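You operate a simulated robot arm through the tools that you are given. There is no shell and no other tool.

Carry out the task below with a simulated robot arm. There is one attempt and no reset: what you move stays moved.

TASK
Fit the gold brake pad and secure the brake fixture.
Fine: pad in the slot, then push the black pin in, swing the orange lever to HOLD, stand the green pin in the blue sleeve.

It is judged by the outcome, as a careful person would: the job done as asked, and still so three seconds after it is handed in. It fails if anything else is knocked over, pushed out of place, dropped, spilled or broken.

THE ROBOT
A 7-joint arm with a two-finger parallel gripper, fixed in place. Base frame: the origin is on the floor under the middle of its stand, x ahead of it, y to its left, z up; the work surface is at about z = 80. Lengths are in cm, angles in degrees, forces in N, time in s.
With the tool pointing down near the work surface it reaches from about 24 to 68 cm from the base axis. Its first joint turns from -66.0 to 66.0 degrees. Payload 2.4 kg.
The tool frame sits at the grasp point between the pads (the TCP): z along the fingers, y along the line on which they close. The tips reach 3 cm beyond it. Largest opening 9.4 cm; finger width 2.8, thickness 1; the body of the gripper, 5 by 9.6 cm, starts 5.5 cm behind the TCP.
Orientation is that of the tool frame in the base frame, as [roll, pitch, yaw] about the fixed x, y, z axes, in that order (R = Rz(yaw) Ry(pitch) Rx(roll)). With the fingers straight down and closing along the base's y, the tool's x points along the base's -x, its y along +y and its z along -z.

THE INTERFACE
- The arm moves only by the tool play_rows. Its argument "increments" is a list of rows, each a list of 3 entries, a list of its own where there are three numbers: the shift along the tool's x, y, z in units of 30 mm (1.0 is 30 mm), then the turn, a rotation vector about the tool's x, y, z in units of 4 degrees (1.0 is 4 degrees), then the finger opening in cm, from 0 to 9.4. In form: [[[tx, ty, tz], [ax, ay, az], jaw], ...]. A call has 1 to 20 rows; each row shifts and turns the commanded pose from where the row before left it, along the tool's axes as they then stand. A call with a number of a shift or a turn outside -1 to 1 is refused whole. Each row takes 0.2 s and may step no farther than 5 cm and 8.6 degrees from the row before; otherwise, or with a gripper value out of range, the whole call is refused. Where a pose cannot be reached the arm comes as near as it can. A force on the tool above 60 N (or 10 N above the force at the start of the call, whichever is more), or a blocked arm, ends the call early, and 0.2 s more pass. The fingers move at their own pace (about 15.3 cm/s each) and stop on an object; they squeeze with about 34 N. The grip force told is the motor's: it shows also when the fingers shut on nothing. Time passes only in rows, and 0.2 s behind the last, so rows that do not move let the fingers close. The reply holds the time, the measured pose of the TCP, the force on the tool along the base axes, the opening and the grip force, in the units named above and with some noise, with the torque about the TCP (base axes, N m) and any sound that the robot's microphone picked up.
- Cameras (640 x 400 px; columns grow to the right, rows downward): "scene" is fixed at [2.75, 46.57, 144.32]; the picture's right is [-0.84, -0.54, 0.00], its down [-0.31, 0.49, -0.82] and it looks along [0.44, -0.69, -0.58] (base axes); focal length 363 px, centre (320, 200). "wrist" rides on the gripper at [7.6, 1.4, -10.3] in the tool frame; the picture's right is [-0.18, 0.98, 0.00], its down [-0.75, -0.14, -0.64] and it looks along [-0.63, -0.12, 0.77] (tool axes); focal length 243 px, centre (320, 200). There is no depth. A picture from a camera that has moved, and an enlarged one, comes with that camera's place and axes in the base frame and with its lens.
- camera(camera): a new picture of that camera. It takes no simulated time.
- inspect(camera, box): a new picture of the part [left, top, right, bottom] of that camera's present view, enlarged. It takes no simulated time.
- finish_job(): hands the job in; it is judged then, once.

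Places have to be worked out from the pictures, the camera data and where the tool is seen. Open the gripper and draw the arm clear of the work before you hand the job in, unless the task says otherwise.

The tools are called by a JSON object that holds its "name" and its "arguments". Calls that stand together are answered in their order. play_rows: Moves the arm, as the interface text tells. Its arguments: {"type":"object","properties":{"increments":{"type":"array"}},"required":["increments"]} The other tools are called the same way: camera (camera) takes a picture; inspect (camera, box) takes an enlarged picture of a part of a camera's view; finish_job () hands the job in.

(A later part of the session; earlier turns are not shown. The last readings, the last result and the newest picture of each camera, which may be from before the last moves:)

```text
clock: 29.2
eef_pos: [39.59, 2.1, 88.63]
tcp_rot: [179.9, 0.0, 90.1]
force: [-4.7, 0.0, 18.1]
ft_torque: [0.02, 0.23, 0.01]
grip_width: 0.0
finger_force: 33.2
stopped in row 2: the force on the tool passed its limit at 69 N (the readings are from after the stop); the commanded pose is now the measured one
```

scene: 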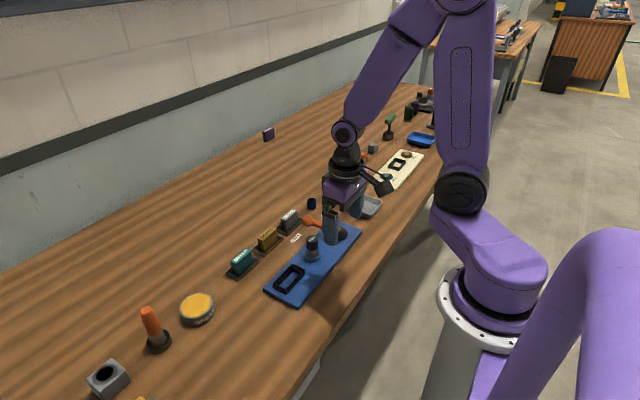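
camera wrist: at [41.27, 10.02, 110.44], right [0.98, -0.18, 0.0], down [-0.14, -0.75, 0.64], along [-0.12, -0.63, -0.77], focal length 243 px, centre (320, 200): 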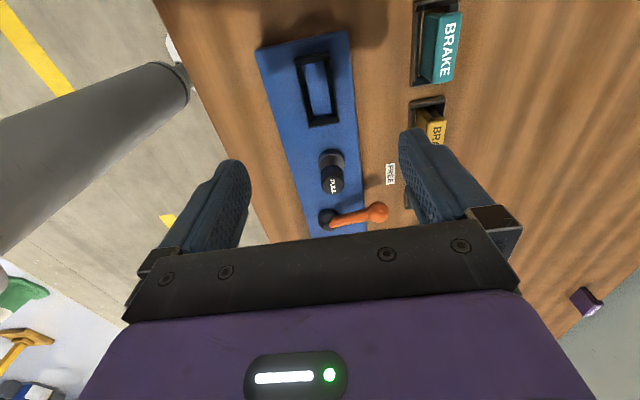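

Firm contact at TCP z≈88.6 (pad top ≈85.6, exactly 1 cm above its bench height), so the pad is seated. I rise and move above the black PULL pin near (39.6, -6.7) to measure it.

{"name": "play_rows", "arguments": {"increments": [[[0, 0, -0.7], [0, 0, 0], 0], [[0, 0, -0.8], [0, 0, 0], 0], [[0, 0, -0.8], [0, 0, 0], 0], [[0, 0, -0.8], [0, 0, 0], 0], [[-0.75, 0, 0], [0, 0, 0], 0], [[-0.75, 0, 0], [0, 0, 0], 0], [[-0.75, 0, 0], [0, 0, 0], 0], [[-0.7, 0, 0], [0, 0, 0], 0], [[0, 0, 0], [0, 0, 0], 0]]}}

{"name": "inspect", "arguments": {"camera": "wrist", "box": [180, 40, 460, 240]}}

{"name": "inspect", "arguments": {"camera": "scene", "box": [270, 195, 370, 295]}}

```text
clock: 31.2
eef_pos: [39.55, -6.8, 97.83]
tcp_rot: [180.0, 0.1, 90.0]
force: [0.1, 0.1, 0.0]
ft_torque: [0.0, -0.03, 0.04]
grip_width: 0.0
finger_force: 33.3
```

```text
2.00 times, centred on (320, 140) of wrist
camera zoom: at [41.07, 0.88, 108.2], right [0.98, -0.18, 0.0], down [-0.14, -0.75, 0.64], along [-0.12, -0.63, -0.77], focal length 485 px, centre (320, 320)
```

zoom: 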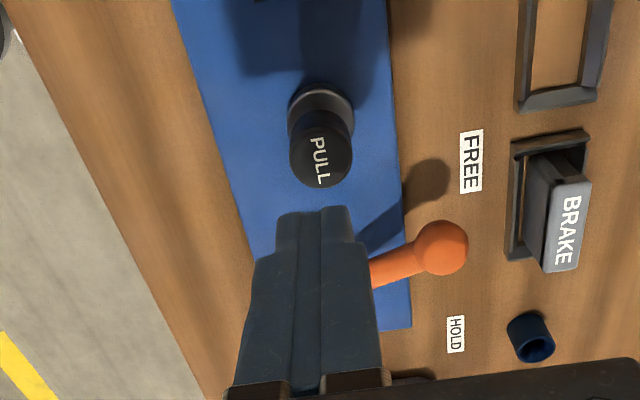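

```text
4.00 times, centred on (320, 245) of scene
camera zoom: at [2.75, 46.57, 144.32], right [-0.84, -0.54, 0.0], down [-0.31, 0.49, -0.82], along [0.44, -0.69, -0.58], focal length 1451 px, centre (320, 20)
```

zoom: 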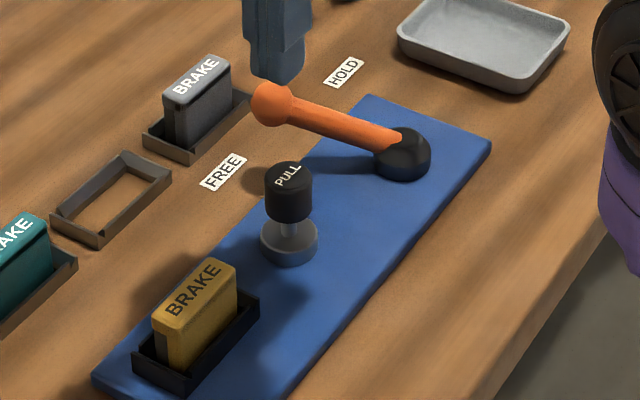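

The pin cap top is around (39.6, -7.15, 87.0), diameter about 2.6 cm, with a visible shaft to push in. I shift -0.3 in y and descend with closed fingers, slowly near contact.

{"name": "play_rows", "arguments": {"increments": [[[-0.1, 0.01, 0.6], [0, 0, 0], 0], [[0, 0, 0.6], [0, 0, 0], 0], [[0, 0, 0.6], [0, 0, 0], 0], [[0, 0, 0.2], [0, 0, 0], 0], [[0, 0, 0.1], [0, 0, 0], 0], [[0, 0, 0.1], [0, 0, 0], 0], [[0, 0, 0.1], [0, 0, 0], 0], [[0, 0, 0], [0, 0, 0], 0]]}}

{"name": "inspect", "arguments": {"camera": "scene", "box": [270, 195, 370, 295]}}

```text
clock: 33.0
eef_pos: [39.68, -7.16, 91.11]
tcp_rot: [179.9, 0.0, 90.1]
force: [0.6, 0.2, 0.5]
ft_torque: [0.02, 0.02, -0.01]
grip_width: 0.0
finger_force: 32.9
```

```text
4.00 times, centred on (320, 245) of scene
camera zoom: at [2.75, 46.57, 144.32], right [-0.84, -0.54, 0.0], down [-0.31, 0.49, -0.82], along [0.44, -0.69, -0.58], focal length 1451 px, centre (320, 20)
```

zoom: 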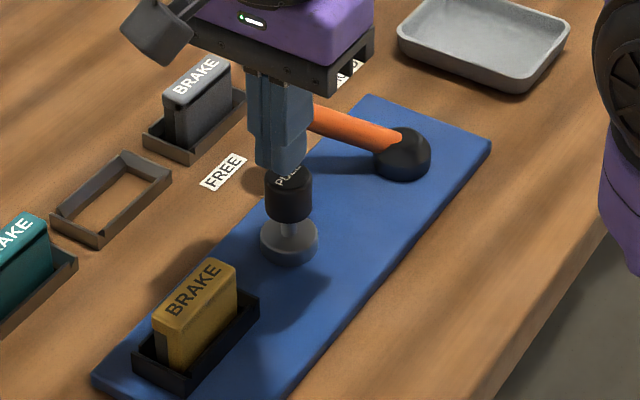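

The fingers are centred just above the cap. I continue down in small steps to push the pin in.

{"name": "play_rows", "arguments": {"increments": [[[0, 0, 0.08], [0, 0, 0], 0], [[0, 0, 0.08], [0, 0, 0], 0], [[0, 0, 0.08], [0, 0, 0], 0], [[0, 0, 0.08], [0, 0, 0], 0], [[0, 0, 0.08], [0, 0, 0], 0], [[0, 0, 0.08], [0, 0, 0], 0]]}}

{"name": "inspect", "arguments": {"camera": "scene", "box": [270, 195, 370, 295]}}

```text
clock: 34.4
eef_pos: [39.56, -7.1, 89.61]
tcp_rot: [179.9, -0.1, 89.9]
force: [-0.8, 0.8, 0.9]
ft_torque: [0.04, 0.04, -0.01]
grip_width: 0.01
finger_force: 33.5
```

```text
4.00 times, centred on (320, 245) of scene
camera zoom: at [2.75, 46.57, 144.32], right [-0.84, -0.54, 0.0], down [-0.31, 0.49, -0.82], along [0.44, -0.69, -0.58], focal length 1451 px, centre (320, 20)
```

zoom: 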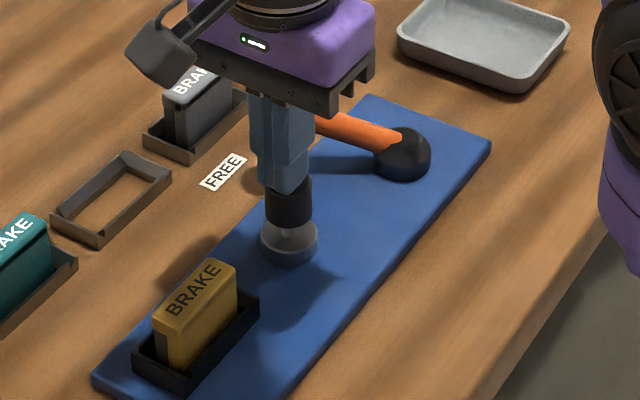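

Contact is about to begin (force ~1 N). I keep pressing down in small steps.

{"name": "play_rows", "arguments": {"increments": [[[0, 0, 0.06], [0, 0, 0], 0], [[0, 0, 0.06], [0, 0, 0], 0], [[0, 0, 0.06], [0, 0, 0], 0], [[0, 0, 0.06], [0, 0, 0], 0], [[0, 0, 0.06], [0, 0, 0], 0]]}}

{"name": "inspect", "arguments": {"camera": "scene", "box": [270, 195, 370, 295]}}

```text
clock: 35.6
eef_pos: [39.66, -7.24, 88.57]
tcp_rot: [179.9, 0.0, 90.1]
force: [-0.8, 1.6, 1.1]
ft_torque: [0.07, 0.06, 0.01]
grip_width: 0.0
finger_force: 32.7
```

```text
4.00 times, centred on (320, 245) of scene
camera zoom: at [2.75, 46.57, 144.32], right [-0.84, -0.54, 0.0], down [-0.31, 0.49, -0.82], along [0.44, -0.69, -0.58], focal length 1451 px, centre (320, 20)
```

zoom: 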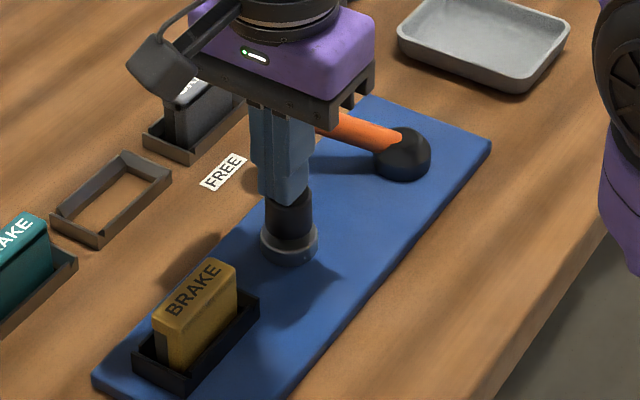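

The pin is sliding in easily; cap is nearly at the collar. I continue until a firm stop.

{"name": "play_rows", "arguments": {"increments": [[[0, 0, 0.06], [0, 0, 0], 0], [[0, 0, 0.06], [0, 0, 0], 0], [[0, 0, 0.06], [0, 0, 0], 0], [[0, 0, 0.06], [0, 0, 0], 0], [[0, 0, 0.06], [0, 0, 0], 0], [[0, 0, 0.06], [0, 0, 0], 0]]}}

{"name": "inspect", "arguments": {"camera": "scene", "box": [270, 195, 370, 295]}}

```text
clock: 36.8
eef_pos: [39.65, -7.1, 88.19]
tcp_rot: [179.8, 0.0, 90.0]
force: [-6.1, 1.9, 23.2]
ft_torque: [-0.04, 0.21, -0.12]
grip_width: 0.0
finger_force: 33.3
stopped in row 5: the force on the tool passed its limit at 71 N (the readings are from after the stop); the commanded pose is now the measured one
```

```text
4.00 times, centred on (320, 245) of scene
camera zoom: at [2.71, 46.58, 144.32], right [-0.84, -0.54, 0.0], down [-0.31, 0.49, -0.82], along [0.44, -0.69, -0.58], focal length 1451 px, centre (320, 20)
```

zoom: 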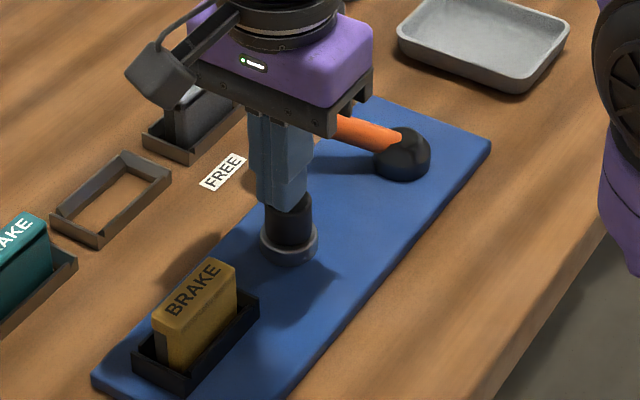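

Hard stop at TCP 88.2: the cap is down on the collar. I rise and check it stays in.

{"name": "play_rows", "arguments": {"increments": [[[0, 0, -0.3], [0, 0, 0], 0], [[0, 0, -0.7], [0, 0, 0], 0], [[0, 0, -0.8], [0, 0, 0], 0], [[0, 0, -0.8], [0, 0, 0], 0], [[0, 0, -0.8], [0, 0, 0], 0], [[0, 0, 0], [0, 0, 0], 0]]}}

{"name": "inspect", "arguments": {"camera": "scene", "box": [270, 175, 370, 295]}}

{"name": "inspect", "arguments": {"camera": "wrist", "box": [180, 40, 460, 240]}}

```text
clock: 38.1
eef_pos: [39.5, -6.9, 98.15]
tcp_rot: [179.9, 0.0, 90.0]
force: [0.6, -0.9, 0.2]
ft_torque: [0.05, -0.01, -0.01]
grip_width: 0.02
finger_force: 32.5
```

```text
3.33 times, centred on (320, 235) of scene
camera zoom: at [2.75, 46.57, 144.32], right [-0.84, -0.54, 0.0], down [-0.31, 0.49, -0.82], along [0.44, -0.69, -0.58], focal length 1209 px, centre (320, 83)
```

zoom: 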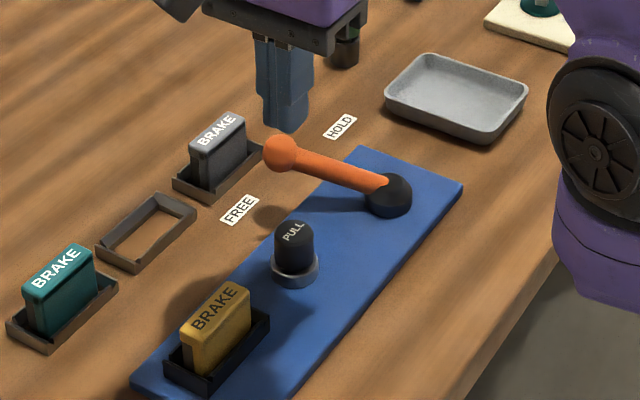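

```text
2.00 times, centred on (320, 140) of wrist
camera zoom: at [41.11, 0.73, 108.42], right [0.98, -0.18, 0.0], down [-0.14, -0.75, 0.64], along [-0.12, -0.63, -0.77], focal length 485 px, centre (320, 320)
```

zoom: 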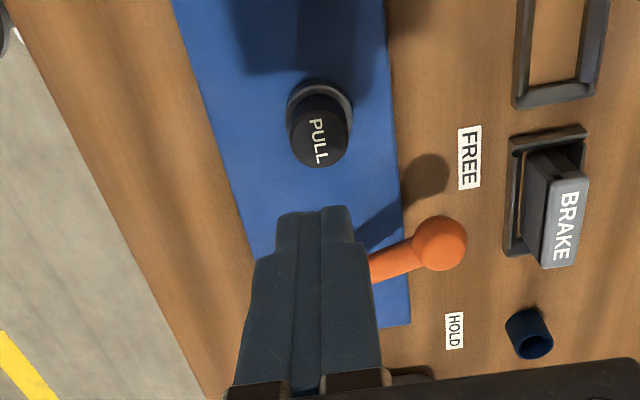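

The pin is in and stays in. The lever ball measures (45.0, -13.5, 86), pivot about (37.5, -17.5), pointing at FREE (47.8, -11.8); HOLD is at (46.9, -25.4), so it must swing about 69° toward -y. I move the closed fingers to the +y side of the ball and descend there.

{"name": "play_rows", "arguments": {"increments": [[[-0.3, 0.61, 0], [0, 0, 0], 0], [[-0.3, 0.61, 0], [0, 0, 0], 0], [[-0.3, 0.61, 0], [0, 0, 0], 0], [[0, 0, 0.7], [0, 0, 0], 0], [[0, 0, 0.7], [0, 0, 0], 0], [[0, 0, 0.7], [0, 0, 0], 0], [[0, 0, 0.5], [0, 0, 0], 0], [[0, 0, 0], [0, 0, 0], 0]]}}

{"name": "inspect", "arguments": {"camera": "scene", "box": [250, 165, 370, 275]}}

{"name": "inspect", "arguments": {"camera": "wrist", "box": [180, 60, 460, 260]}}

```text
clock: 40.0
eef_pos: [45.14, -9.77, 90.45]
tcp_rot: [179.8, 0.1, 90.0]
force: [0.2, -0.2, 0.6]
ft_torque: [-0.03, -0.02, -0.01]
grip_width: 0.0
finger_force: 32.6
```

```text
3.64 times, centred on (310, 220) of scene
camera zoom: at [2.75, 46.57, 144.32], right [-0.84, -0.54, 0.0], down [-0.31, 0.49, -0.82], along [0.44, -0.69, -0.58], focal length 1319 px, centre (356, 127)
```

zoom: 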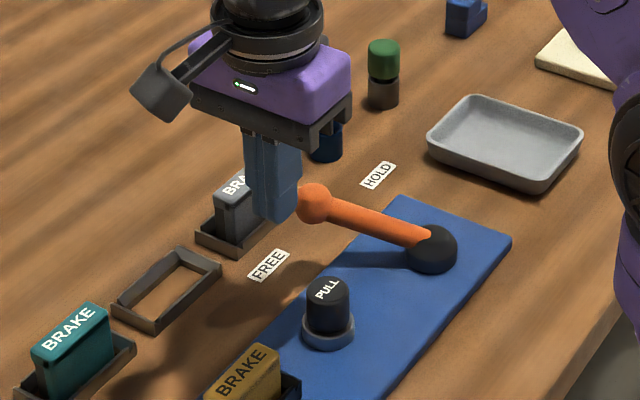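

```text
2.00 times, centred on (320, 160) of wrist
camera zoom: at [46.69, -2.02, 100.8], right [0.98, -0.18, 0.0], down [-0.14, -0.75, 0.64], along [-0.12, -0.63, -0.77], focal length 485 px, centre (320, 280)
```

zoom: 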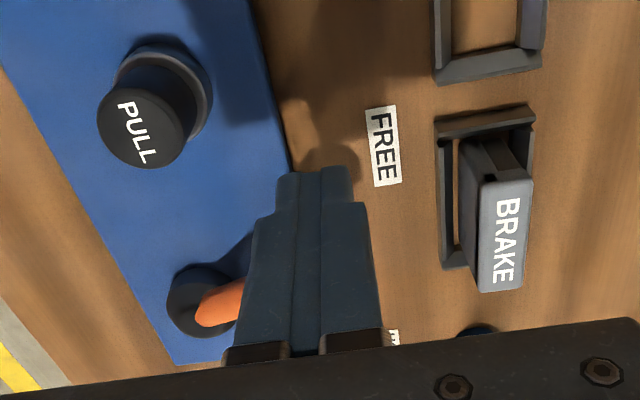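

The fingers hang clear beside the ball on its +y side. I descend 3 cm so the tips are at about z 84.5 and check there's no contact.

{"name": "play_rows", "arguments": {"increments": [[[0, 0, 0.5], [0, 0, 0], 0], [[0, 0, 0.5], [0, 0, 0], 0], [[0, 0, 0], [0, 0, 0], 0]]}}

{"name": "inspect", "arguments": {"camera": "scene", "box": [270, 185, 370, 265]}}

```text
clock: 40.8
eef_pos: [45.25, -9.87, 87.49]
tcp_rot: [179.8, 0.0, 89.9]
force: [0.1, 0.2, -0.6]
ft_torque: [0.01, -0.02, 0.01]
grip_width: 0.0
finger_force: 33.1
```

```text
5.00 times, centred on (320, 225) of scene
camera zoom: at [2.75, 46.57, 144.32], right [-0.84, -0.54, 0.0], down [-0.31, 0.49, -0.82], along [0.44, -0.69, -0.58], focal length 1814 px, centre (320, 75)
```

zoom: 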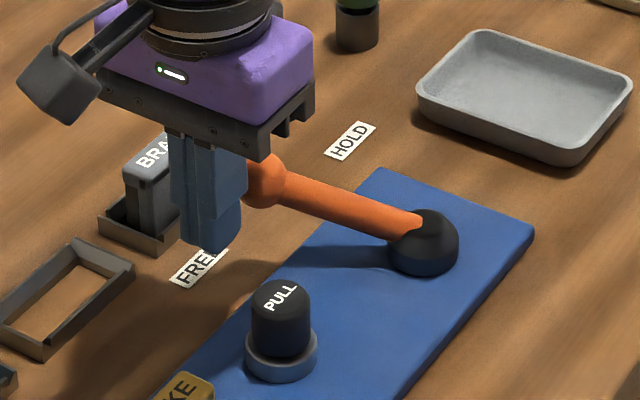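

No contact yet. I begin pushing the ball in -y along its arc in small steps, then check force and picture.

{"name": "play_rows", "arguments": {"increments": [[[-0.15, 0, 0], [0, 0, 0], 0], [[-0.15, 0, 0], [0, 0, 0], 0], [[-0.15, 0.03, 0], [0, 0, 0], 0], [[-0.15, 0.03, 0], [0, 0, 0], 0], [[-0.15, 0.03, 0], [0, 0, 0], 0], [[-0.15, 0.03, 0], [0, 0, 0], 0], [[0, 0, 0], [0, 0, 0], 0]]}}

{"name": "inspect", "arguments": {"camera": "scene", "box": [270, 185, 370, 265]}}

```text
clock: 42.4
eef_pos: [45.53, -12.65, 87.45]
tcp_rot: [179.9, 0.0, 90.0]
force: [0.0, -0.5, -0.6]
ft_torque: [0.03, -0.03, -0.01]
grip_width: 0.0
finger_force: 32.8
```

```text
5.00 times, centred on (320, 225) of scene
camera zoom: at [2.75, 46.57, 144.32], right [-0.84, -0.54, 0.0], down [-0.31, 0.49, -0.82], along [0.44, -0.69, -0.58], focal length 1814 px, centre (320, 75)
```

zoom: 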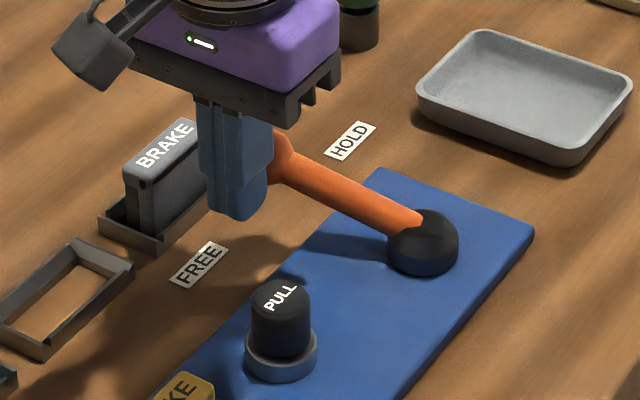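

The lever swings with little resistance. I continue along the arc to around the middle and beyond.

{"name": "play_rows", "arguments": {"increments": [[[-0.15, 0.04, 0], [0, 0, 0], 0], [[-0.15, 0.03, 0], [0, 0, 0], 0], [[-0.15, 0.02, 0], [0, 0, 0], 0], [[-0.15, 0.02, 0], [0, 0, 0], 0], [[-0.15, 0, 0], [0, 0, 0], 0], [[-0.15, -0.02, 0], [0, 0, 0], 0], [[-0.15, -0.02, 0], [0, 0, 0], 0], [[-0.15, -0.03, 0], [0, 0, 0], 0], [[-0.15, -0.03, 0], [0, 0, 0], 0], [[-0.15, -0.04, 0], [0, 0, 0], 0], [[-0.15, -0.05, 0], [0, 0, 0], 0], [[0, 0, 0], [0, 0, 0], 0]]}}

{"name": "inspect", "arguments": {"camera": "scene", "box": [270, 165, 390, 265]}}

{"name": "inspect", "arguments": {"camera": "wrist", "box": [180, 60, 460, 260]}}

```text
clock: 45.0
eef_pos: [45.22, -17.52, 87.68]
tcp_rot: [180.0, 0.1, 90.0]
force: [0.1, 0.8, 1.0]
ft_torque: [-0.01, 0.0, 0.03]
grip_width: 0.0
finger_force: 33.7
```

```text
4.00 times, centred on (330, 215) of scene
camera zoom: at [2.75, 46.57, 144.32], right [-0.84, -0.54, 0.0], down [-0.31, 0.49, -0.82], along [0.44, -0.69, -0.58], focal length 1451 px, centre (280, 140)
```

zoom: 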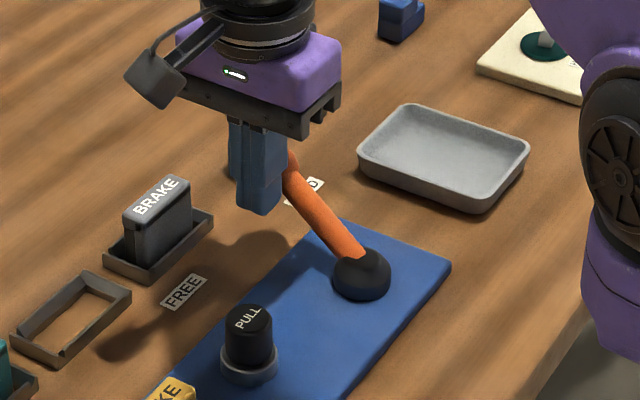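

```text
2.00 times, centred on (320, 160) of wrist
camera zoom: at [46.78, -9.83, 97.98], right [0.98, -0.18, 0.0], down [-0.14, -0.75, 0.64], along [-0.12, -0.63, -0.77], focal length 485 px, centre (320, 280)
```

zoom: 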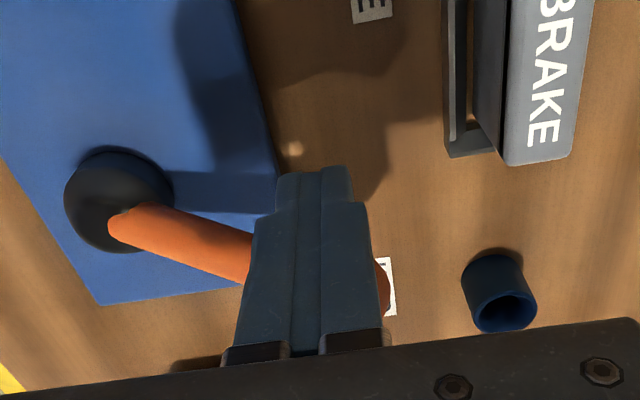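

Going well. I continue the last stretch toward HOLD, about 2.7 cm more in -y.

{"name": "play_rows", "arguments": {"increments": [[[-0.13, -0.05, 0], [0, 0, 0], 0], [[-0.13, -0.05, 0], [0, 0, 0], 0], [[-0.13, -0.06, 0], [0, 0, 0], 0], [[-0.13, -0.06, 0], [0, 0, 0], 0], [[-0.13, -0.07, 0], [0, 0, 0], 0], [[0, 0, 0], [0, 0, 0], 0]]}}

{"name": "inspect", "arguments": {"camera": "scene", "box": [270, 165, 390, 265]}}

{"name": "inspect", "arguments": {"camera": "wrist", "box": [180, 60, 460, 260]}}

```text
clock: 46.4
eef_pos: [44.31, -19.4, 87.53]
tcp_rot: [179.7, 0.0, 90.0]
force: [6.4, 1.2, 0.7]
ft_torque: [0.06, -0.25, 0.1]
grip_width: 0.0
finger_force: 33.1
```

```text
4.00 times, centred on (330, 215) of scene
camera zoom: at [2.77, 46.58, 144.32], right [-0.84, -0.54, 0.0], down [-0.31, 0.49, -0.82], along [0.44, -0.69, -0.58], focal length 1451 px, centre (280, 140)
```

zoom: 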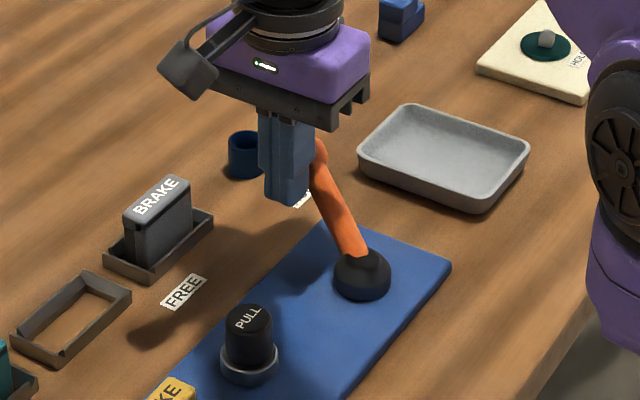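

```text
2.00 times, centred on (320, 160) of wrist
camera zoom: at [45.8, -11.71, 97.9], right [0.98, -0.18, 0.0], down [-0.14, -0.75, 0.64], along [-0.12, -0.63, -0.77], focal length 485 px, centre (320, 280)
```

zoom: 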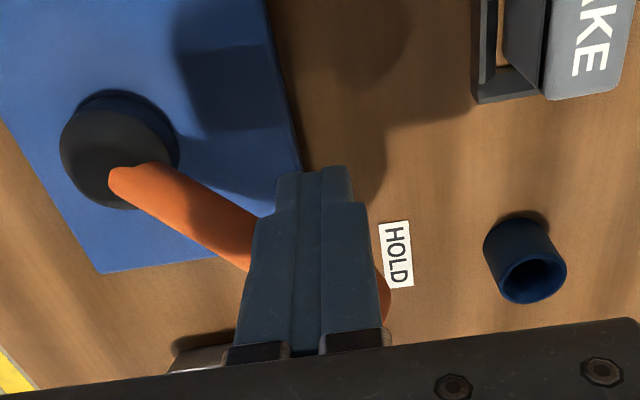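

There is a +6 N x-force from my path cutting in too much toward the pivot. I push on purely in -y in smaller steps.

{"name": "play_rows", "arguments": {"increments": [[[-0.1, 0.02, 0], [0, 0, 0], 0], [[-0.1, 0, 0], [0, 0, 0], 0], [[-0.1, 0, 0], [0, 0, 0], 0], [[0, 0, 0], [0, 0, 0], 0]]}}

{"name": "inspect", "arguments": {"camera": "scene", "box": [270, 165, 390, 265]}}

{"name": "inspect", "arguments": {"camera": "wrist", "box": [180, 60, 460, 260]}}

```text
clock: 47.4
eef_pos: [44.44, -20.39, 87.56]
tcp_rot: [179.9, 0.0, 90.1]
force: [-0.5, 3.3, -0.9]
ft_torque: [0.1, 0.01, -0.05]
grip_width: 0.0
finger_force: 33.1
```

```text
4.00 times, centred on (330, 215) of scene
camera zoom: at [2.75, 46.58, 144.32], right [-0.84, -0.54, 0.0], down [-0.31, 0.49, -0.82], along [0.44, -0.69, -0.58], focal length 1451 px, centre (280, 140)
```

zoom: 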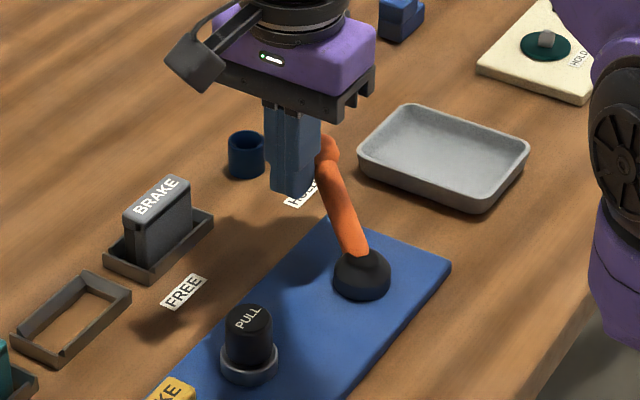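

```text
2.00 times, centred on (320, 160) of wrist
camera zoom: at [45.94, -12.64, 97.89], right [0.98, -0.18, 0.0], down [-0.14, -0.75, 0.64], along [-0.12, -0.63, -0.77], focal length 485 px, centre (320, 280)
```

zoom: 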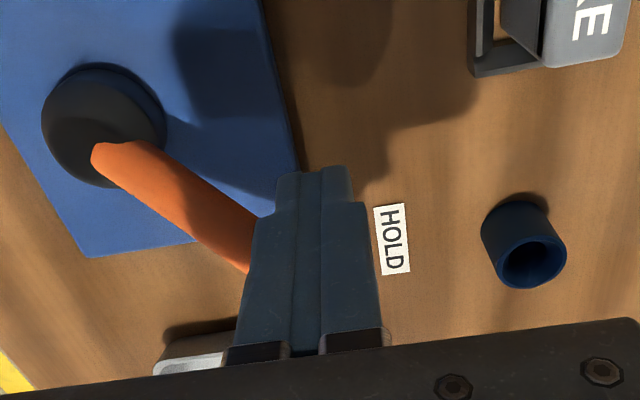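

Lever is at about -40°, close to the HOLD direction, with 3 N rising. I push slightly more to see whether there is an end stop.

{"name": "play_rows", "arguments": {"increments": [[[-0.05, -0.02, 0], [0, 0, 0], 0], [[-0.05, -0.02, 0], [0, 0, 0], 0], [[0, 0, 0], [0, 0, 0], 0]]}}

{"name": "inspect", "arguments": {"camera": "scene", "box": [290, 175, 370, 255]}}

```text
clock: 48.1
eef_pos: [44.39, -20.58, 87.7]
tcp_rot: [179.8, -0.1, 90.1]
force: [1.2, 11.1, 2.0]
ft_torque: [0.25, 0.02, -0.04]
grip_width: 0.02
finger_force: 32.9
```

```text
5.00 times, centred on (330, 215) of scene
camera zoom: at [2.75, 46.6, 144.31], right [-0.84, -0.54, 0.0], down [-0.31, 0.49, -0.82], along [0.44, -0.69, -0.58], focal length 1814 px, centre (270, 125)
```

zoom: 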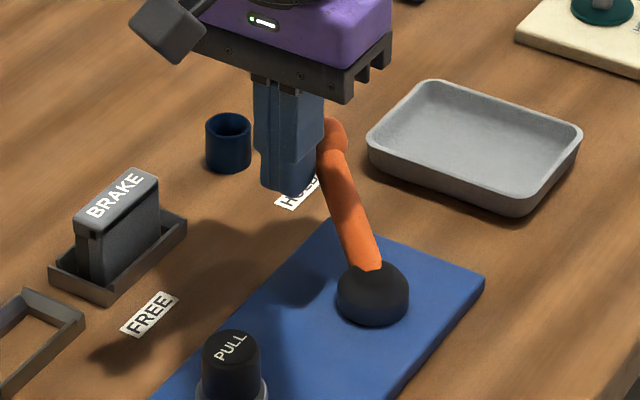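

The force jumped to 11 N over 2 mm, indicating an end stop at HOLD. One more tiny push to be firmly there, then I back off in +y and look.

{"name": "play_rows", "arguments": {"increments": [[[-0.04, -0.01, 0], [0, 0, 0], 0], [[0, 0, 0], [0, 0, 0], 0]]}}

{"name": "play_rows", "arguments": {"increments": [[[0.15, 0.02, 0], [0, 0, 0], 0], [[0.3, 0, 0], [0, 0, 0], 0], [[0.4, 0, 0], [0, 0, 0], 0], [[0, 0, -0.8], [0, 0, 0], 0], [[0, 0, -0.8], [0, 0, 0], 0], [[0, 0, -0.8], [0, 0, 0], 0], [[0, 0, -0.8], [0, 0, 0], 0], [[0, 0, 0], [0, 0, 0], 0]]}}

{"name": "inspect", "arguments": {"camera": "scene", "box": [270, 145, 390, 265]}}

{"name": "camera", "arguments": {"camera": "wrist"}}

```text
clock: 48.8
eef_pos: [44.31, -20.49, 87.64]
tcp_rot: [179.9, 0.0, 90.1]
force: [4.9, 19.9, 0.8]
ft_torque: [0.39, -0.1, -0.12]
grip_width: 0.03
finger_force: 33.2
```

```text
clock: 50.5
eef_pos: [44.46, -18.14, 97.15]
tcp_rot: [179.8, 0.0, 90.0]
force: [-0.1, 0.0, -0.1]
ft_torque: [-0.02, 0.0, -0.01]
grip_width: 0.0
finger_force: 33.0
```

```text
3.33 times, centred on (330, 205) of scene
camera zoom: at [2.75, 46.57, 144.32], right [-0.84, -0.54, 0.0], down [-0.31, 0.49, -0.82], along [0.44, -0.69, -0.58], focal length 1209 px, centre (287, 183)
```

zoom: 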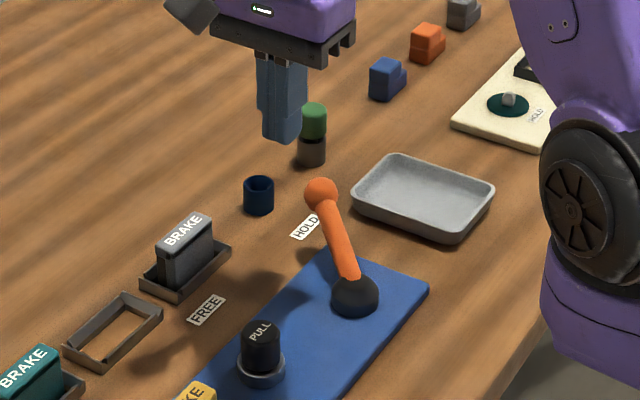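

```text
taken
camera wrist: at [45.97, -10.54, 107.52], right [0.98, -0.18, 0.0], down [-0.14, -0.75, 0.64], along [-0.12, -0.63, -0.77], focal length 243 px, centre (320, 200)
```

wrist: 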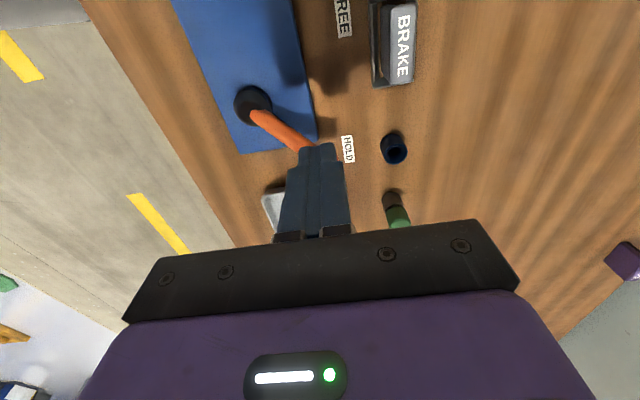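

The lever now sits at HOLD (ball at about (44.4, -23.2)). Next, the green pin near (52.2, -34.5) and the blue sleeve near (52.3, -26); I look closely at both.

{"name": "inspect", "arguments": {"camera": "scene", "box": [300, 165, 345, 215]}}

{"name": "inspect", "arguments": {"camera": "wrist", "box": [340, 100, 460, 240]}}

```text
8.00 times, centred on (322, 190) of scene
camera zoom: at [2.75, 46.57, 144.32], right [-0.84, -0.54, 0.0], down [-0.31, 0.49, -0.82], along [0.44, -0.69, -0.58], focal length 2902 px, centre (300, 280)
```

zoom: 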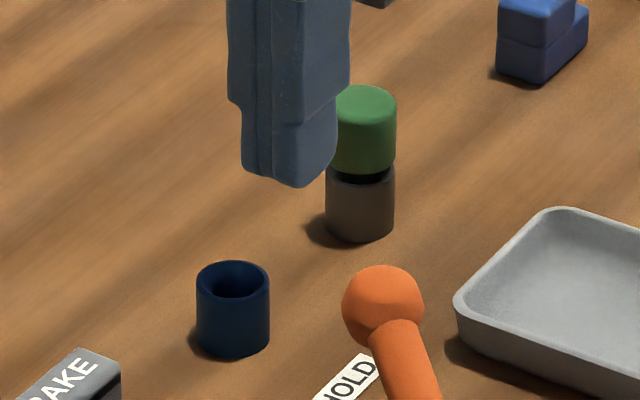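

```text
2.86 times, centred on (400, 170) of wrist
camera zoom: at [45.97, -10.54, 107.52], right [0.98, -0.18, 0.0], down [-0.14, -0.75, 0.64], along [-0.12, -0.63, -0.77], focal length 693 px, centre (91, 286)
```

zoom: 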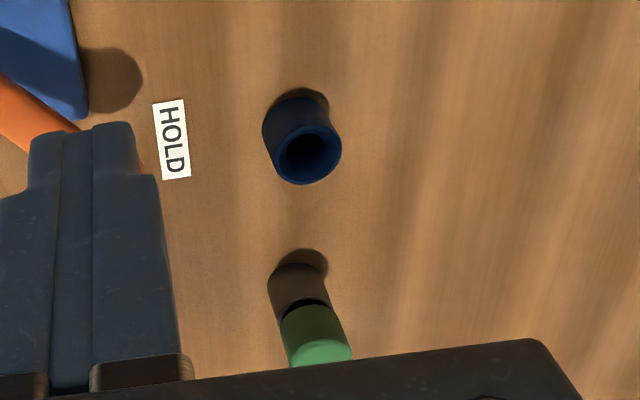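

The green pin has a wide head standing in a separate grey holder, with the blue sleeve having a ~1.6 cm bore. I open the gripper and move above the pin at a safe height for measuring.

{"name": "play_rows", "arguments": {"increments": [[[0, 0, -0.7], [0, 0, 0], 3], [[-0.7, 0.37, 0], [0, 0, 0], 6], [[-0.7, 0.37, 0], [0, 0, 0], 6], [[-0.7, 0.37, 0], [0, 0, 0], 6], [[-0.7, 0.37, 0], [0, 0, 0], 6], [[-0.7, 0.37, 0], [0, 0, 0], 6], [[-0.7, 0.37, 0], [0, 0, 0], 6], [[-0.7, 0.37, 0], [0, 0, 0], 6], [[0, 0, 0], [0, 0, 0], 6]]}}

{"name": "camera", "arguments": {"camera": "wrist"}}

{"name": "inspect", "arguments": {"camera": "wrist", "box": [240, 20, 400, 180]}}

{"name": "inspect", "arguments": {"camera": "scene", "box": [280, 130, 370, 220]}}

```text
clock: 52.5
eef_pos: [52.28, -32.97, 99.36]
tcp_rot: [179.8, 0.0, 90.0]
force: [0.2, 0.0, -0.3]
ft_torque: [-0.01, 0.0, 0.04]
grip_width: 6.01
finger_force: 0.0
```

```text
taken
camera wrist: at [53.75, -25.2, 109.76], right [0.98, -0.18, 0.0], down [-0.14, -0.75, 0.64], along [-0.12, -0.63, -0.77], focal length 243 px, centre (320, 200)
```

wrist: 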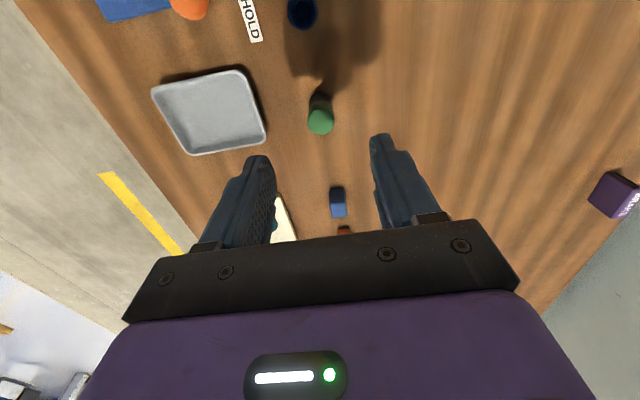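

```text
2.50 times, centred on (320, 100) of wrist
camera zoom: at [53.75, -25.2, 109.76], right [0.98, -0.18, 0.0], down [-0.14, -0.75, 0.64], along [-0.12, -0.63, -0.77], focal length 606 px, centre (320, 450)
```

zoom: 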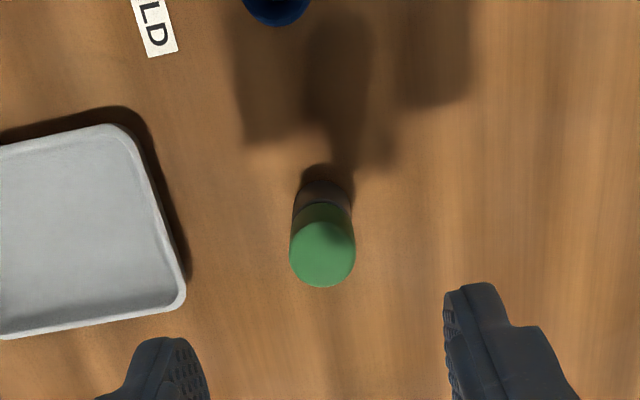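

```text
4.44 times, centred on (325, 175) of scene
camera zoom: at [2.75, 46.57, 144.32], right [-0.84, -0.54, 0.0], down [-0.31, 0.49, -0.82], along [0.44, -0.69, -0.58], focal length 1612 px, centre (298, 311)
```

zoom: 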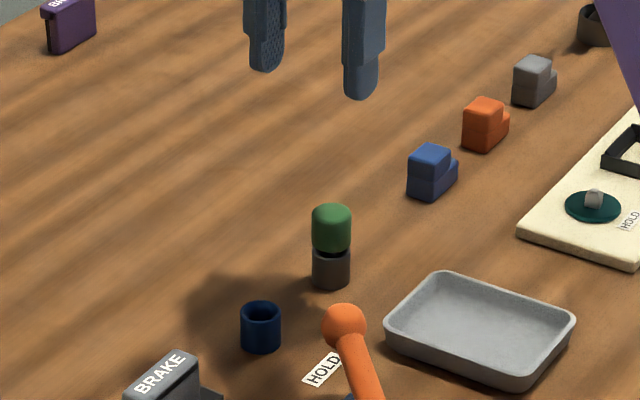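

Triangulation gives the green head at about (52.08, -34.75), top z≈85.6, diameter ≈2.7; the holder top is around 82.8. I centre over it, lower to z≈90 and check.

{"name": "play_rows", "arguments": {"increments": [[[-0.62, -0.07, 0], [0, 0, 0], 6], [[0, 0, 0.8], [0, 0, 0], 6], [[0, 0, 0.8], [0, 0, 0], 6], [[0, 0, 0.8], [0, 0, 0], 6], [[0, 0, 0.6], [0, 0, 0], 6], [[0, 0, 0], [0, 0, 0], 6]]}}

{"name": "inspect", "arguments": {"camera": "wrist", "box": [220, 80, 420, 240]}}

{"name": "inspect", "arguments": {"camera": "scene", "box": [290, 140, 360, 210]}}

```text
clock: 54.0
eef_pos: [52.02, -34.58, 90.17]
tcp_rot: [179.9, 0.0, 90.0]
force: [0.2, 0.3, -0.1]
ft_torque: [-0.02, 0.02, -0.01]
grip_width: 6.0
finger_force: 0.1
```

```text
2.50 times, centred on (320, 160) of wrist
camera zoom: at [53.54, -27.0, 100.46], right [0.98, -0.18, 0.0], down [-0.14, -0.75, 0.64], along [-0.12, -0.63, -0.77], focal length 606 px, centre (320, 300)
```

zoom: 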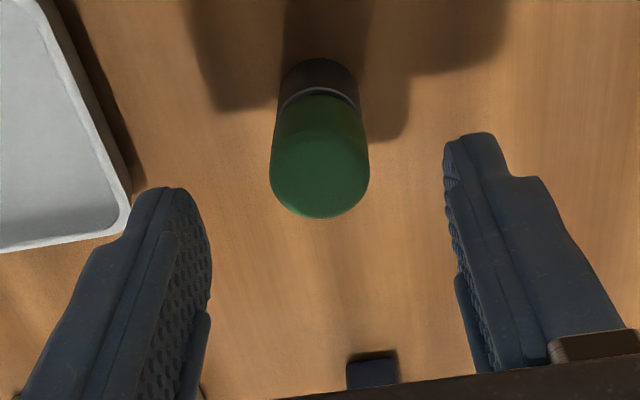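

```text
5.71 times, centred on (325, 175) of scene
camera zoom: at [2.75, 46.57, 144.32], right [-0.84, -0.54, 0.0], down [-0.31, 0.49, -0.82], along [0.44, -0.69, -0.58], focal length 2073 px, centre (291, 343)
```

zoom: 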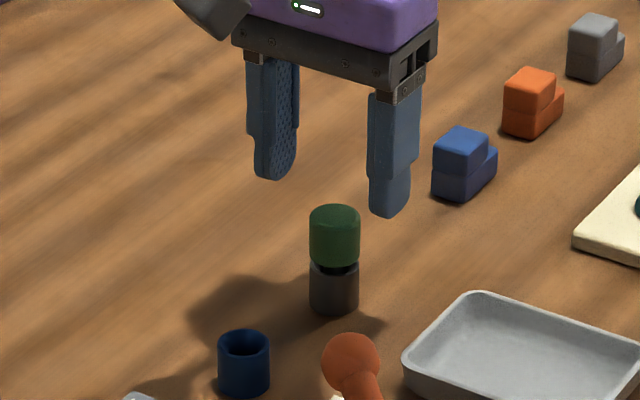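

Well centred (within 1 mm) and clear of the tray. I descend to TCP z≈86.4 so the tips stay above the grey holder, and close gently on the green head.

{"name": "play_rows", "arguments": {"increments": [[[-0.02, 0.01, 0.45], [0, 0, 0], 6], [[0, 0, 0.45], [0, 0, 0], 6], [[0, 0, 0.36], [0, 0, 0], 6], [[0, 0, 0], [0, 0, 0], 5], [[0, 0, 0], [0, 0, 0], 4], [[0, 0, 0], [0, 0, 0], 3.2], [[0, 0, 0], [0, 0, 0], 2.8], [[0, 0, 0], [0, 0, 0], 1.5], [[0, 0, 0], [0, 0, 0], 1.5]]}}

{"name": "inspect", "arguments": {"camera": "wrist", "box": [220, 80, 420, 240]}}

{"name": "inspect", "arguments": {"camera": "scene", "box": [290, 140, 360, 210]}}

```text
clock: 56.0
eef_pos: [51.91, -34.74, 86.3]
tcp_rot: [179.7, 0.0, 90.0]
force: [0.8, 0.5, 1.0]
ft_torque: [-0.02, 0.02, -0.03]
grip_width: 2.64
finger_force: 34.1
```

```text
2.50 times, centred on (320, 160) of wrist
camera zoom: at [53.49, -27.03, 96.67], right [0.98, -0.18, 0.0], down [-0.14, -0.75, 0.64], along [-0.12, -0.63, -0.77], focal length 606 px, centre (320, 300)
```

zoom: 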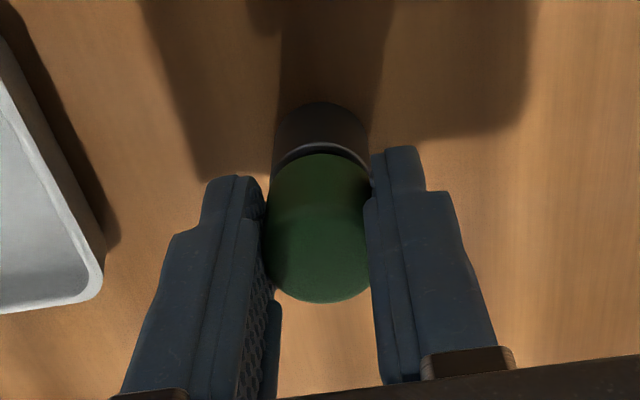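

```text
5.71 times, centred on (325, 175) of scene
camera zoom: at [2.75, 46.57, 144.32], right [-0.84, -0.54, 0.0], down [-0.31, 0.49, -0.82], along [0.44, -0.69, -0.58], focal length 2073 px, centre (291, 343)
```

zoom: 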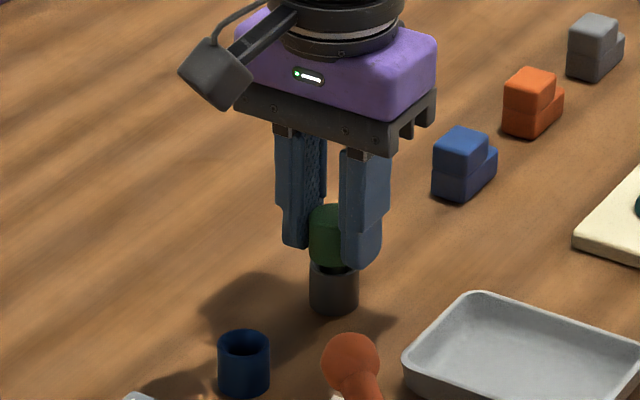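

The head is gripped (2.64 cm, full force) and the tips are above the holder. I lift straight up slowly and check whether the pin comes out alone.

{"name": "play_rows", "arguments": {"increments": [[[0, 0, -0.1], [0, 0, 0], 1.5], [[0, 0, -0.15], [0, 0, 0], 1.5], [[0, 0, -0.15], [0, 0, 0], 1.5], [[0, 0, -0.15], [0, 0, 0], 1.5], [[0, 0, 0], [0, 0, 0], 1.5]]}}

{"name": "inspect", "arguments": {"camera": "scene", "box": [290, 140, 360, 210]}}

```text
clock: 57.1
eef_pos: [51.85, -34.77, 88.13]
tcp_rot: [179.9, 0.1, 90.1]
force: [0.1, -0.4, 0.6]
ft_torque: [0.01, -0.07, 0.03]
grip_width: 2.6
finger_force: 33.9
```

```text
5.71 times, centred on (325, 175) of scene
camera zoom: at [2.75, 46.57, 144.32], right [-0.84, -0.54, 0.0], down [-0.31, 0.49, -0.82], along [0.44, -0.69, -0.58], focal length 2073 px, centre (291, 343)
```

zoom: 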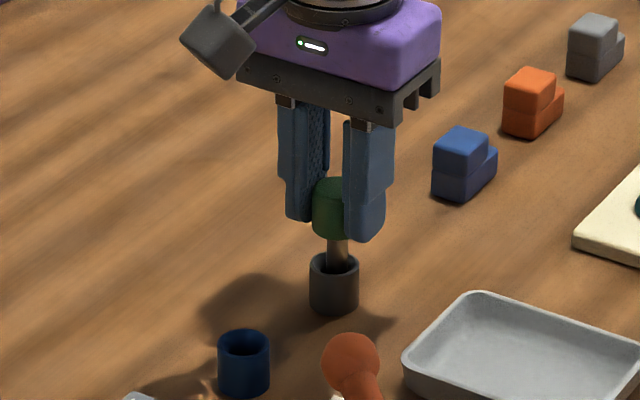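

The shaft slides out and the holder stays put. I lift it the rest of the way out.

{"name": "play_rows", "arguments": {"increments": [[[0, 0, -0.25], [0, 0, 0], 1.5], [[0, 0, -0.3], [0, 0, 0], 1.5], [[0, 0, -0.5], [0, 0, 0], 1.5], [[0, 0, -0.6], [0, 0, 0], 1.5], [[0, 0, -0.6], [0, 0, 0], 1.5], [[0, 0, -0.3], [0, 0, 0], 1.5], [[0, 0, 0], [0, 0, 0], 1.5]]}}

{"name": "inspect", "arguments": {"camera": "scene", "box": [280, 120, 370, 210]}}

{"name": "inspect", "arguments": {"camera": "wrist", "box": [220, 60, 420, 240]}}

```text
clock: 58.8
eef_pos: [51.91, -34.95, 95.91]
tcp_rot: [179.9, 0.0, 90.0]
force: [0.2, 0.0, -0.5]
ft_torque: [-0.01, -0.02, 0.03]
grip_width: 2.61
finger_force: 34.0
```

```text
4.44 times, centred on (325, 165) of scene
camera zoom: at [2.75, 46.57, 144.32], right [-0.84, -0.54, 0.0], down [-0.31, 0.49, -0.82], along [0.44, -0.69, -0.58], focal length 1612 px, centre (298, 356)
```

zoom: 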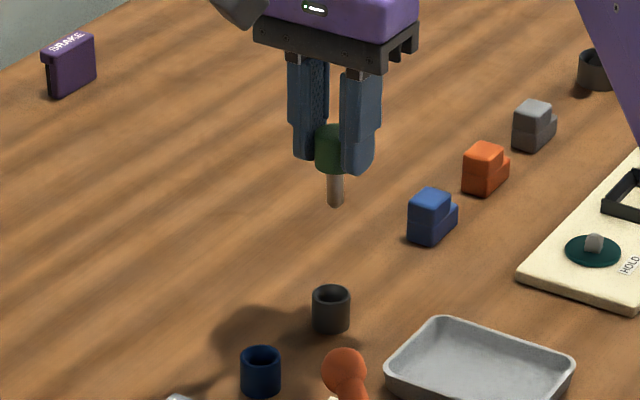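

```text
2.22 times, centred on (320, 150) of wrist
camera zoom: at [53.44, -27.27, 106.2], right [0.98, -0.18, 0.0], down [-0.14, -0.75, 0.64], along [-0.12, -0.63, -0.77], focal length 539 px, centre (320, 311)
```

zoom: 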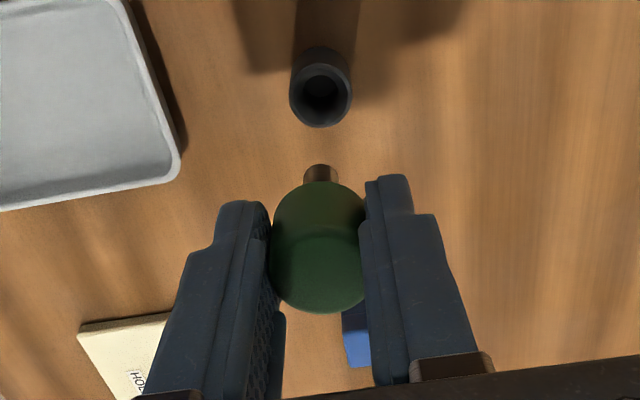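

The pin is free with a ~1.1 cm shaft about 2.8 cm long, held vertical. I carry it at this height to above the blue sleeve near (52.3, -26) and measure the sleeve.

{"name": "play_rows", "arguments": {"increments": [[[0.6, 0.02, 0], [0, 0, 0], 1.5], [[0.6, 0.02, 0], [0, 0, 0], 1.5], [[0.6, 0.02, 0], [0, 0, 0], 1.5], [[0.6, 0.02, 0], [0, 0, 0], 1.5], [[0.5, 0.02, 0], [0, 0, 0], 1.5], [[0, 0, 0], [0, 0, 0], 1.5], [[0, 0, 0], [0, 0, 0], 1.5]]}}

{"name": "inspect", "arguments": {"camera": "wrist", "box": [220, 60, 420, 240]}}

{"name": "inspect", "arguments": {"camera": "scene", "box": [275, 150, 345, 220]}}

```text
clock: 60.4
eef_pos: [52.21, -26.24, 95.78]
tcp_rot: [179.8, -0.1, 90.0]
force: [-0.1, 0.9, -0.2]
ft_torque: [0.01, 0.02, -0.01]
grip_width: 2.62
finger_force: 33.9
```

```text
2.22 times, centred on (320, 150) of wrist
camera zoom: at [53.7, -18.41, 106.09], right [0.98, -0.18, 0.0], down [-0.14, -0.75, 0.64], along [-0.12, -0.63, -0.77], focal length 539 px, centre (320, 311)
```

zoom: 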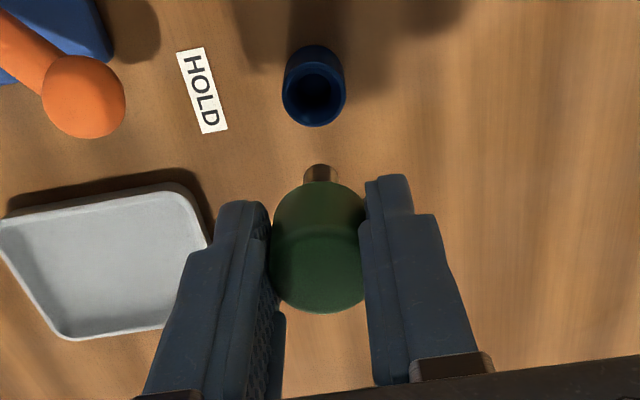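

```text
5.71 times, centred on (310, 185) of scene
camera zoom: at [2.75, 46.57, 144.32], right [-0.84, -0.54, 0.0], down [-0.31, 0.49, -0.82], along [0.44, -0.69, -0.58], focal length 2073 px, centre (377, 286)
```

zoom: 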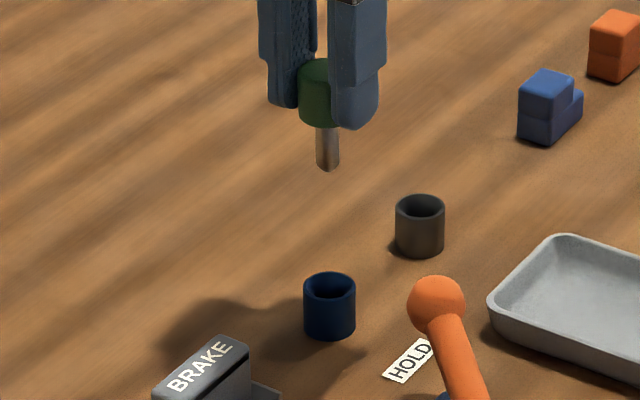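

Using the grey holder as a reference for how an aligned bore looks from this pose, the sleeve is about 0.3 cm toward -x of the pin. I zoom in to refine this.

{"name": "inspect", "arguments": {"camera": "wrist", "box": [295, 70, 345, 150]}}

{"name": "inspect", "arguments": {"camera": "scene", "box": [300, 155, 340, 215]}}

```text
5.00 times, centred on (320, 110) of wrist
camera zoom: at [53.7, -18.41, 106.09], right [0.98, -0.18, 0.0], down [-0.14, -0.75, 0.64], along [-0.12, -0.63, -0.77], focal length 1213 px, centre (320, 650)
```

zoom: 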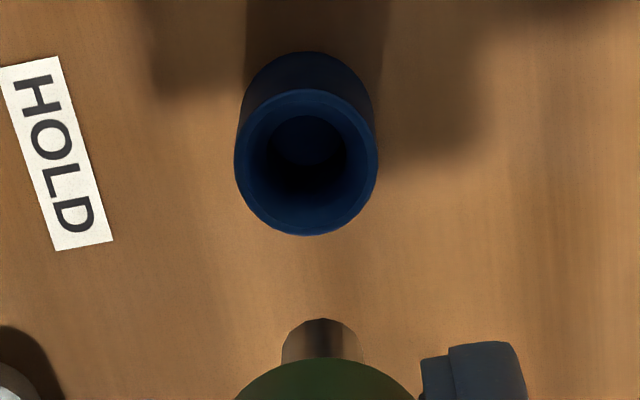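

```text
6.67 times, centred on (320, 185) of scene
camera zoom: at [2.75, 46.57, 144.32], right [-0.84, -0.54, 0.0], down [-0.31, 0.49, -0.82], along [0.44, -0.69, -0.58], focal length 2418 px, centre (320, 300)
```

zoom: 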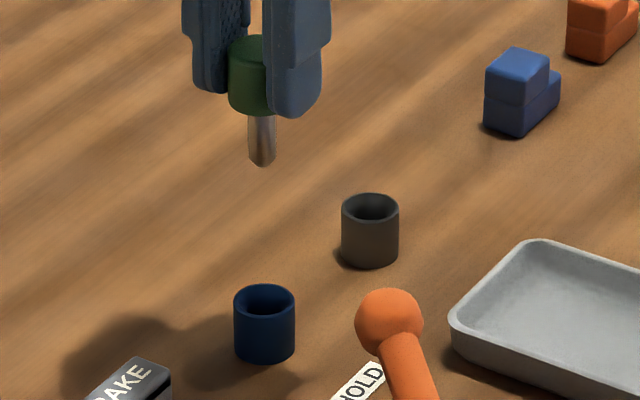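

Combining wrist and scene constraints, the sleeve bore is about (-0.25, +0.33) from the pin axis. I apply that and lower so the shaft tip is just above the sleeve rim.

{"name": "play_rows", "arguments": {"increments": [[[0.11, -0.083, 0], [0, 0, 0], 1.5], [[0, 0, 0.6], [0, 0, 0], 1.5], [[0, 0, 0.6], [0, 0, 0], 1.5], [[0, 0, 0.5], [0, 0, 0], 1.5], [[0, 0, 0.3], [0, 0, 0], 1.5], [[0, 0, 0], [0, 0, 0], 1.5], [[0, 0, 0], [0, 0, 0], 1.5]]}}

{"name": "inspect", "arguments": {"camera": "wrist", "box": [280, 80, 360, 180]}}

{"name": "inspect", "arguments": {"camera": "scene", "box": [295, 180, 335, 215]}}

```text
clock: 62.0
eef_pos: [52.06, -25.76, 89.63]
tcp_rot: [179.8, 0.0, 90.0]
force: [-0.2, 0.4, -0.7]
ft_torque: [-0.02, 0.0, -0.01]
grip_width: 2.62
finger_force: 34.1
```

```text
4.00 times, centred on (320, 130) of wrist
camera zoom: at [53.5, -18.03, 99.98], right [0.98, -0.18, 0.0], down [-0.14, -0.75, 0.64], along [-0.12, -0.63, -0.77], focal length 970 px, centre (320, 480)
```

zoom: 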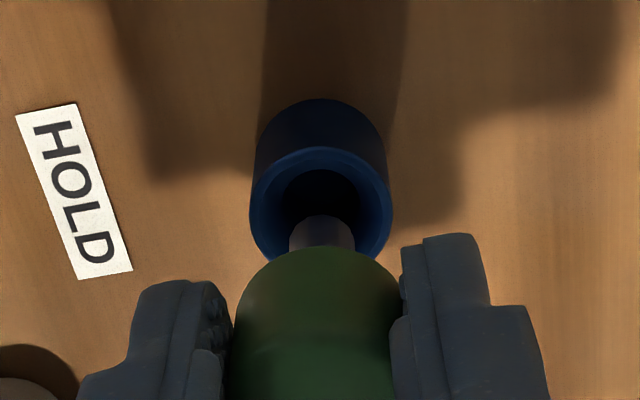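

```text
11.43 times, centred on (315, 198) of scene
camera zoom: at [2.75, 46.57, 144.32], right [-0.84, -0.54, 0.0], down [-0.31, 0.49, -0.82], along [0.44, -0.69, -0.58], focal length 4146 px, centre (377, 229)
```

zoom: 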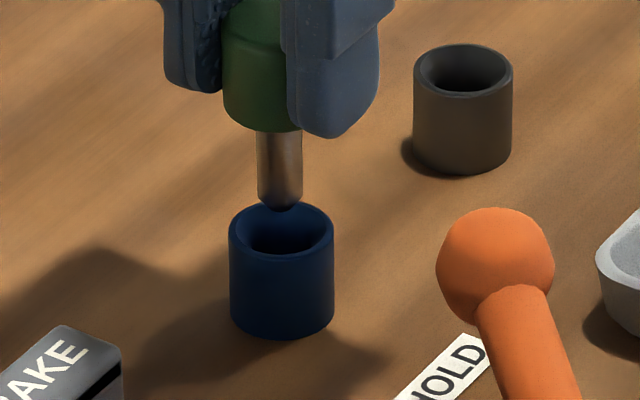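

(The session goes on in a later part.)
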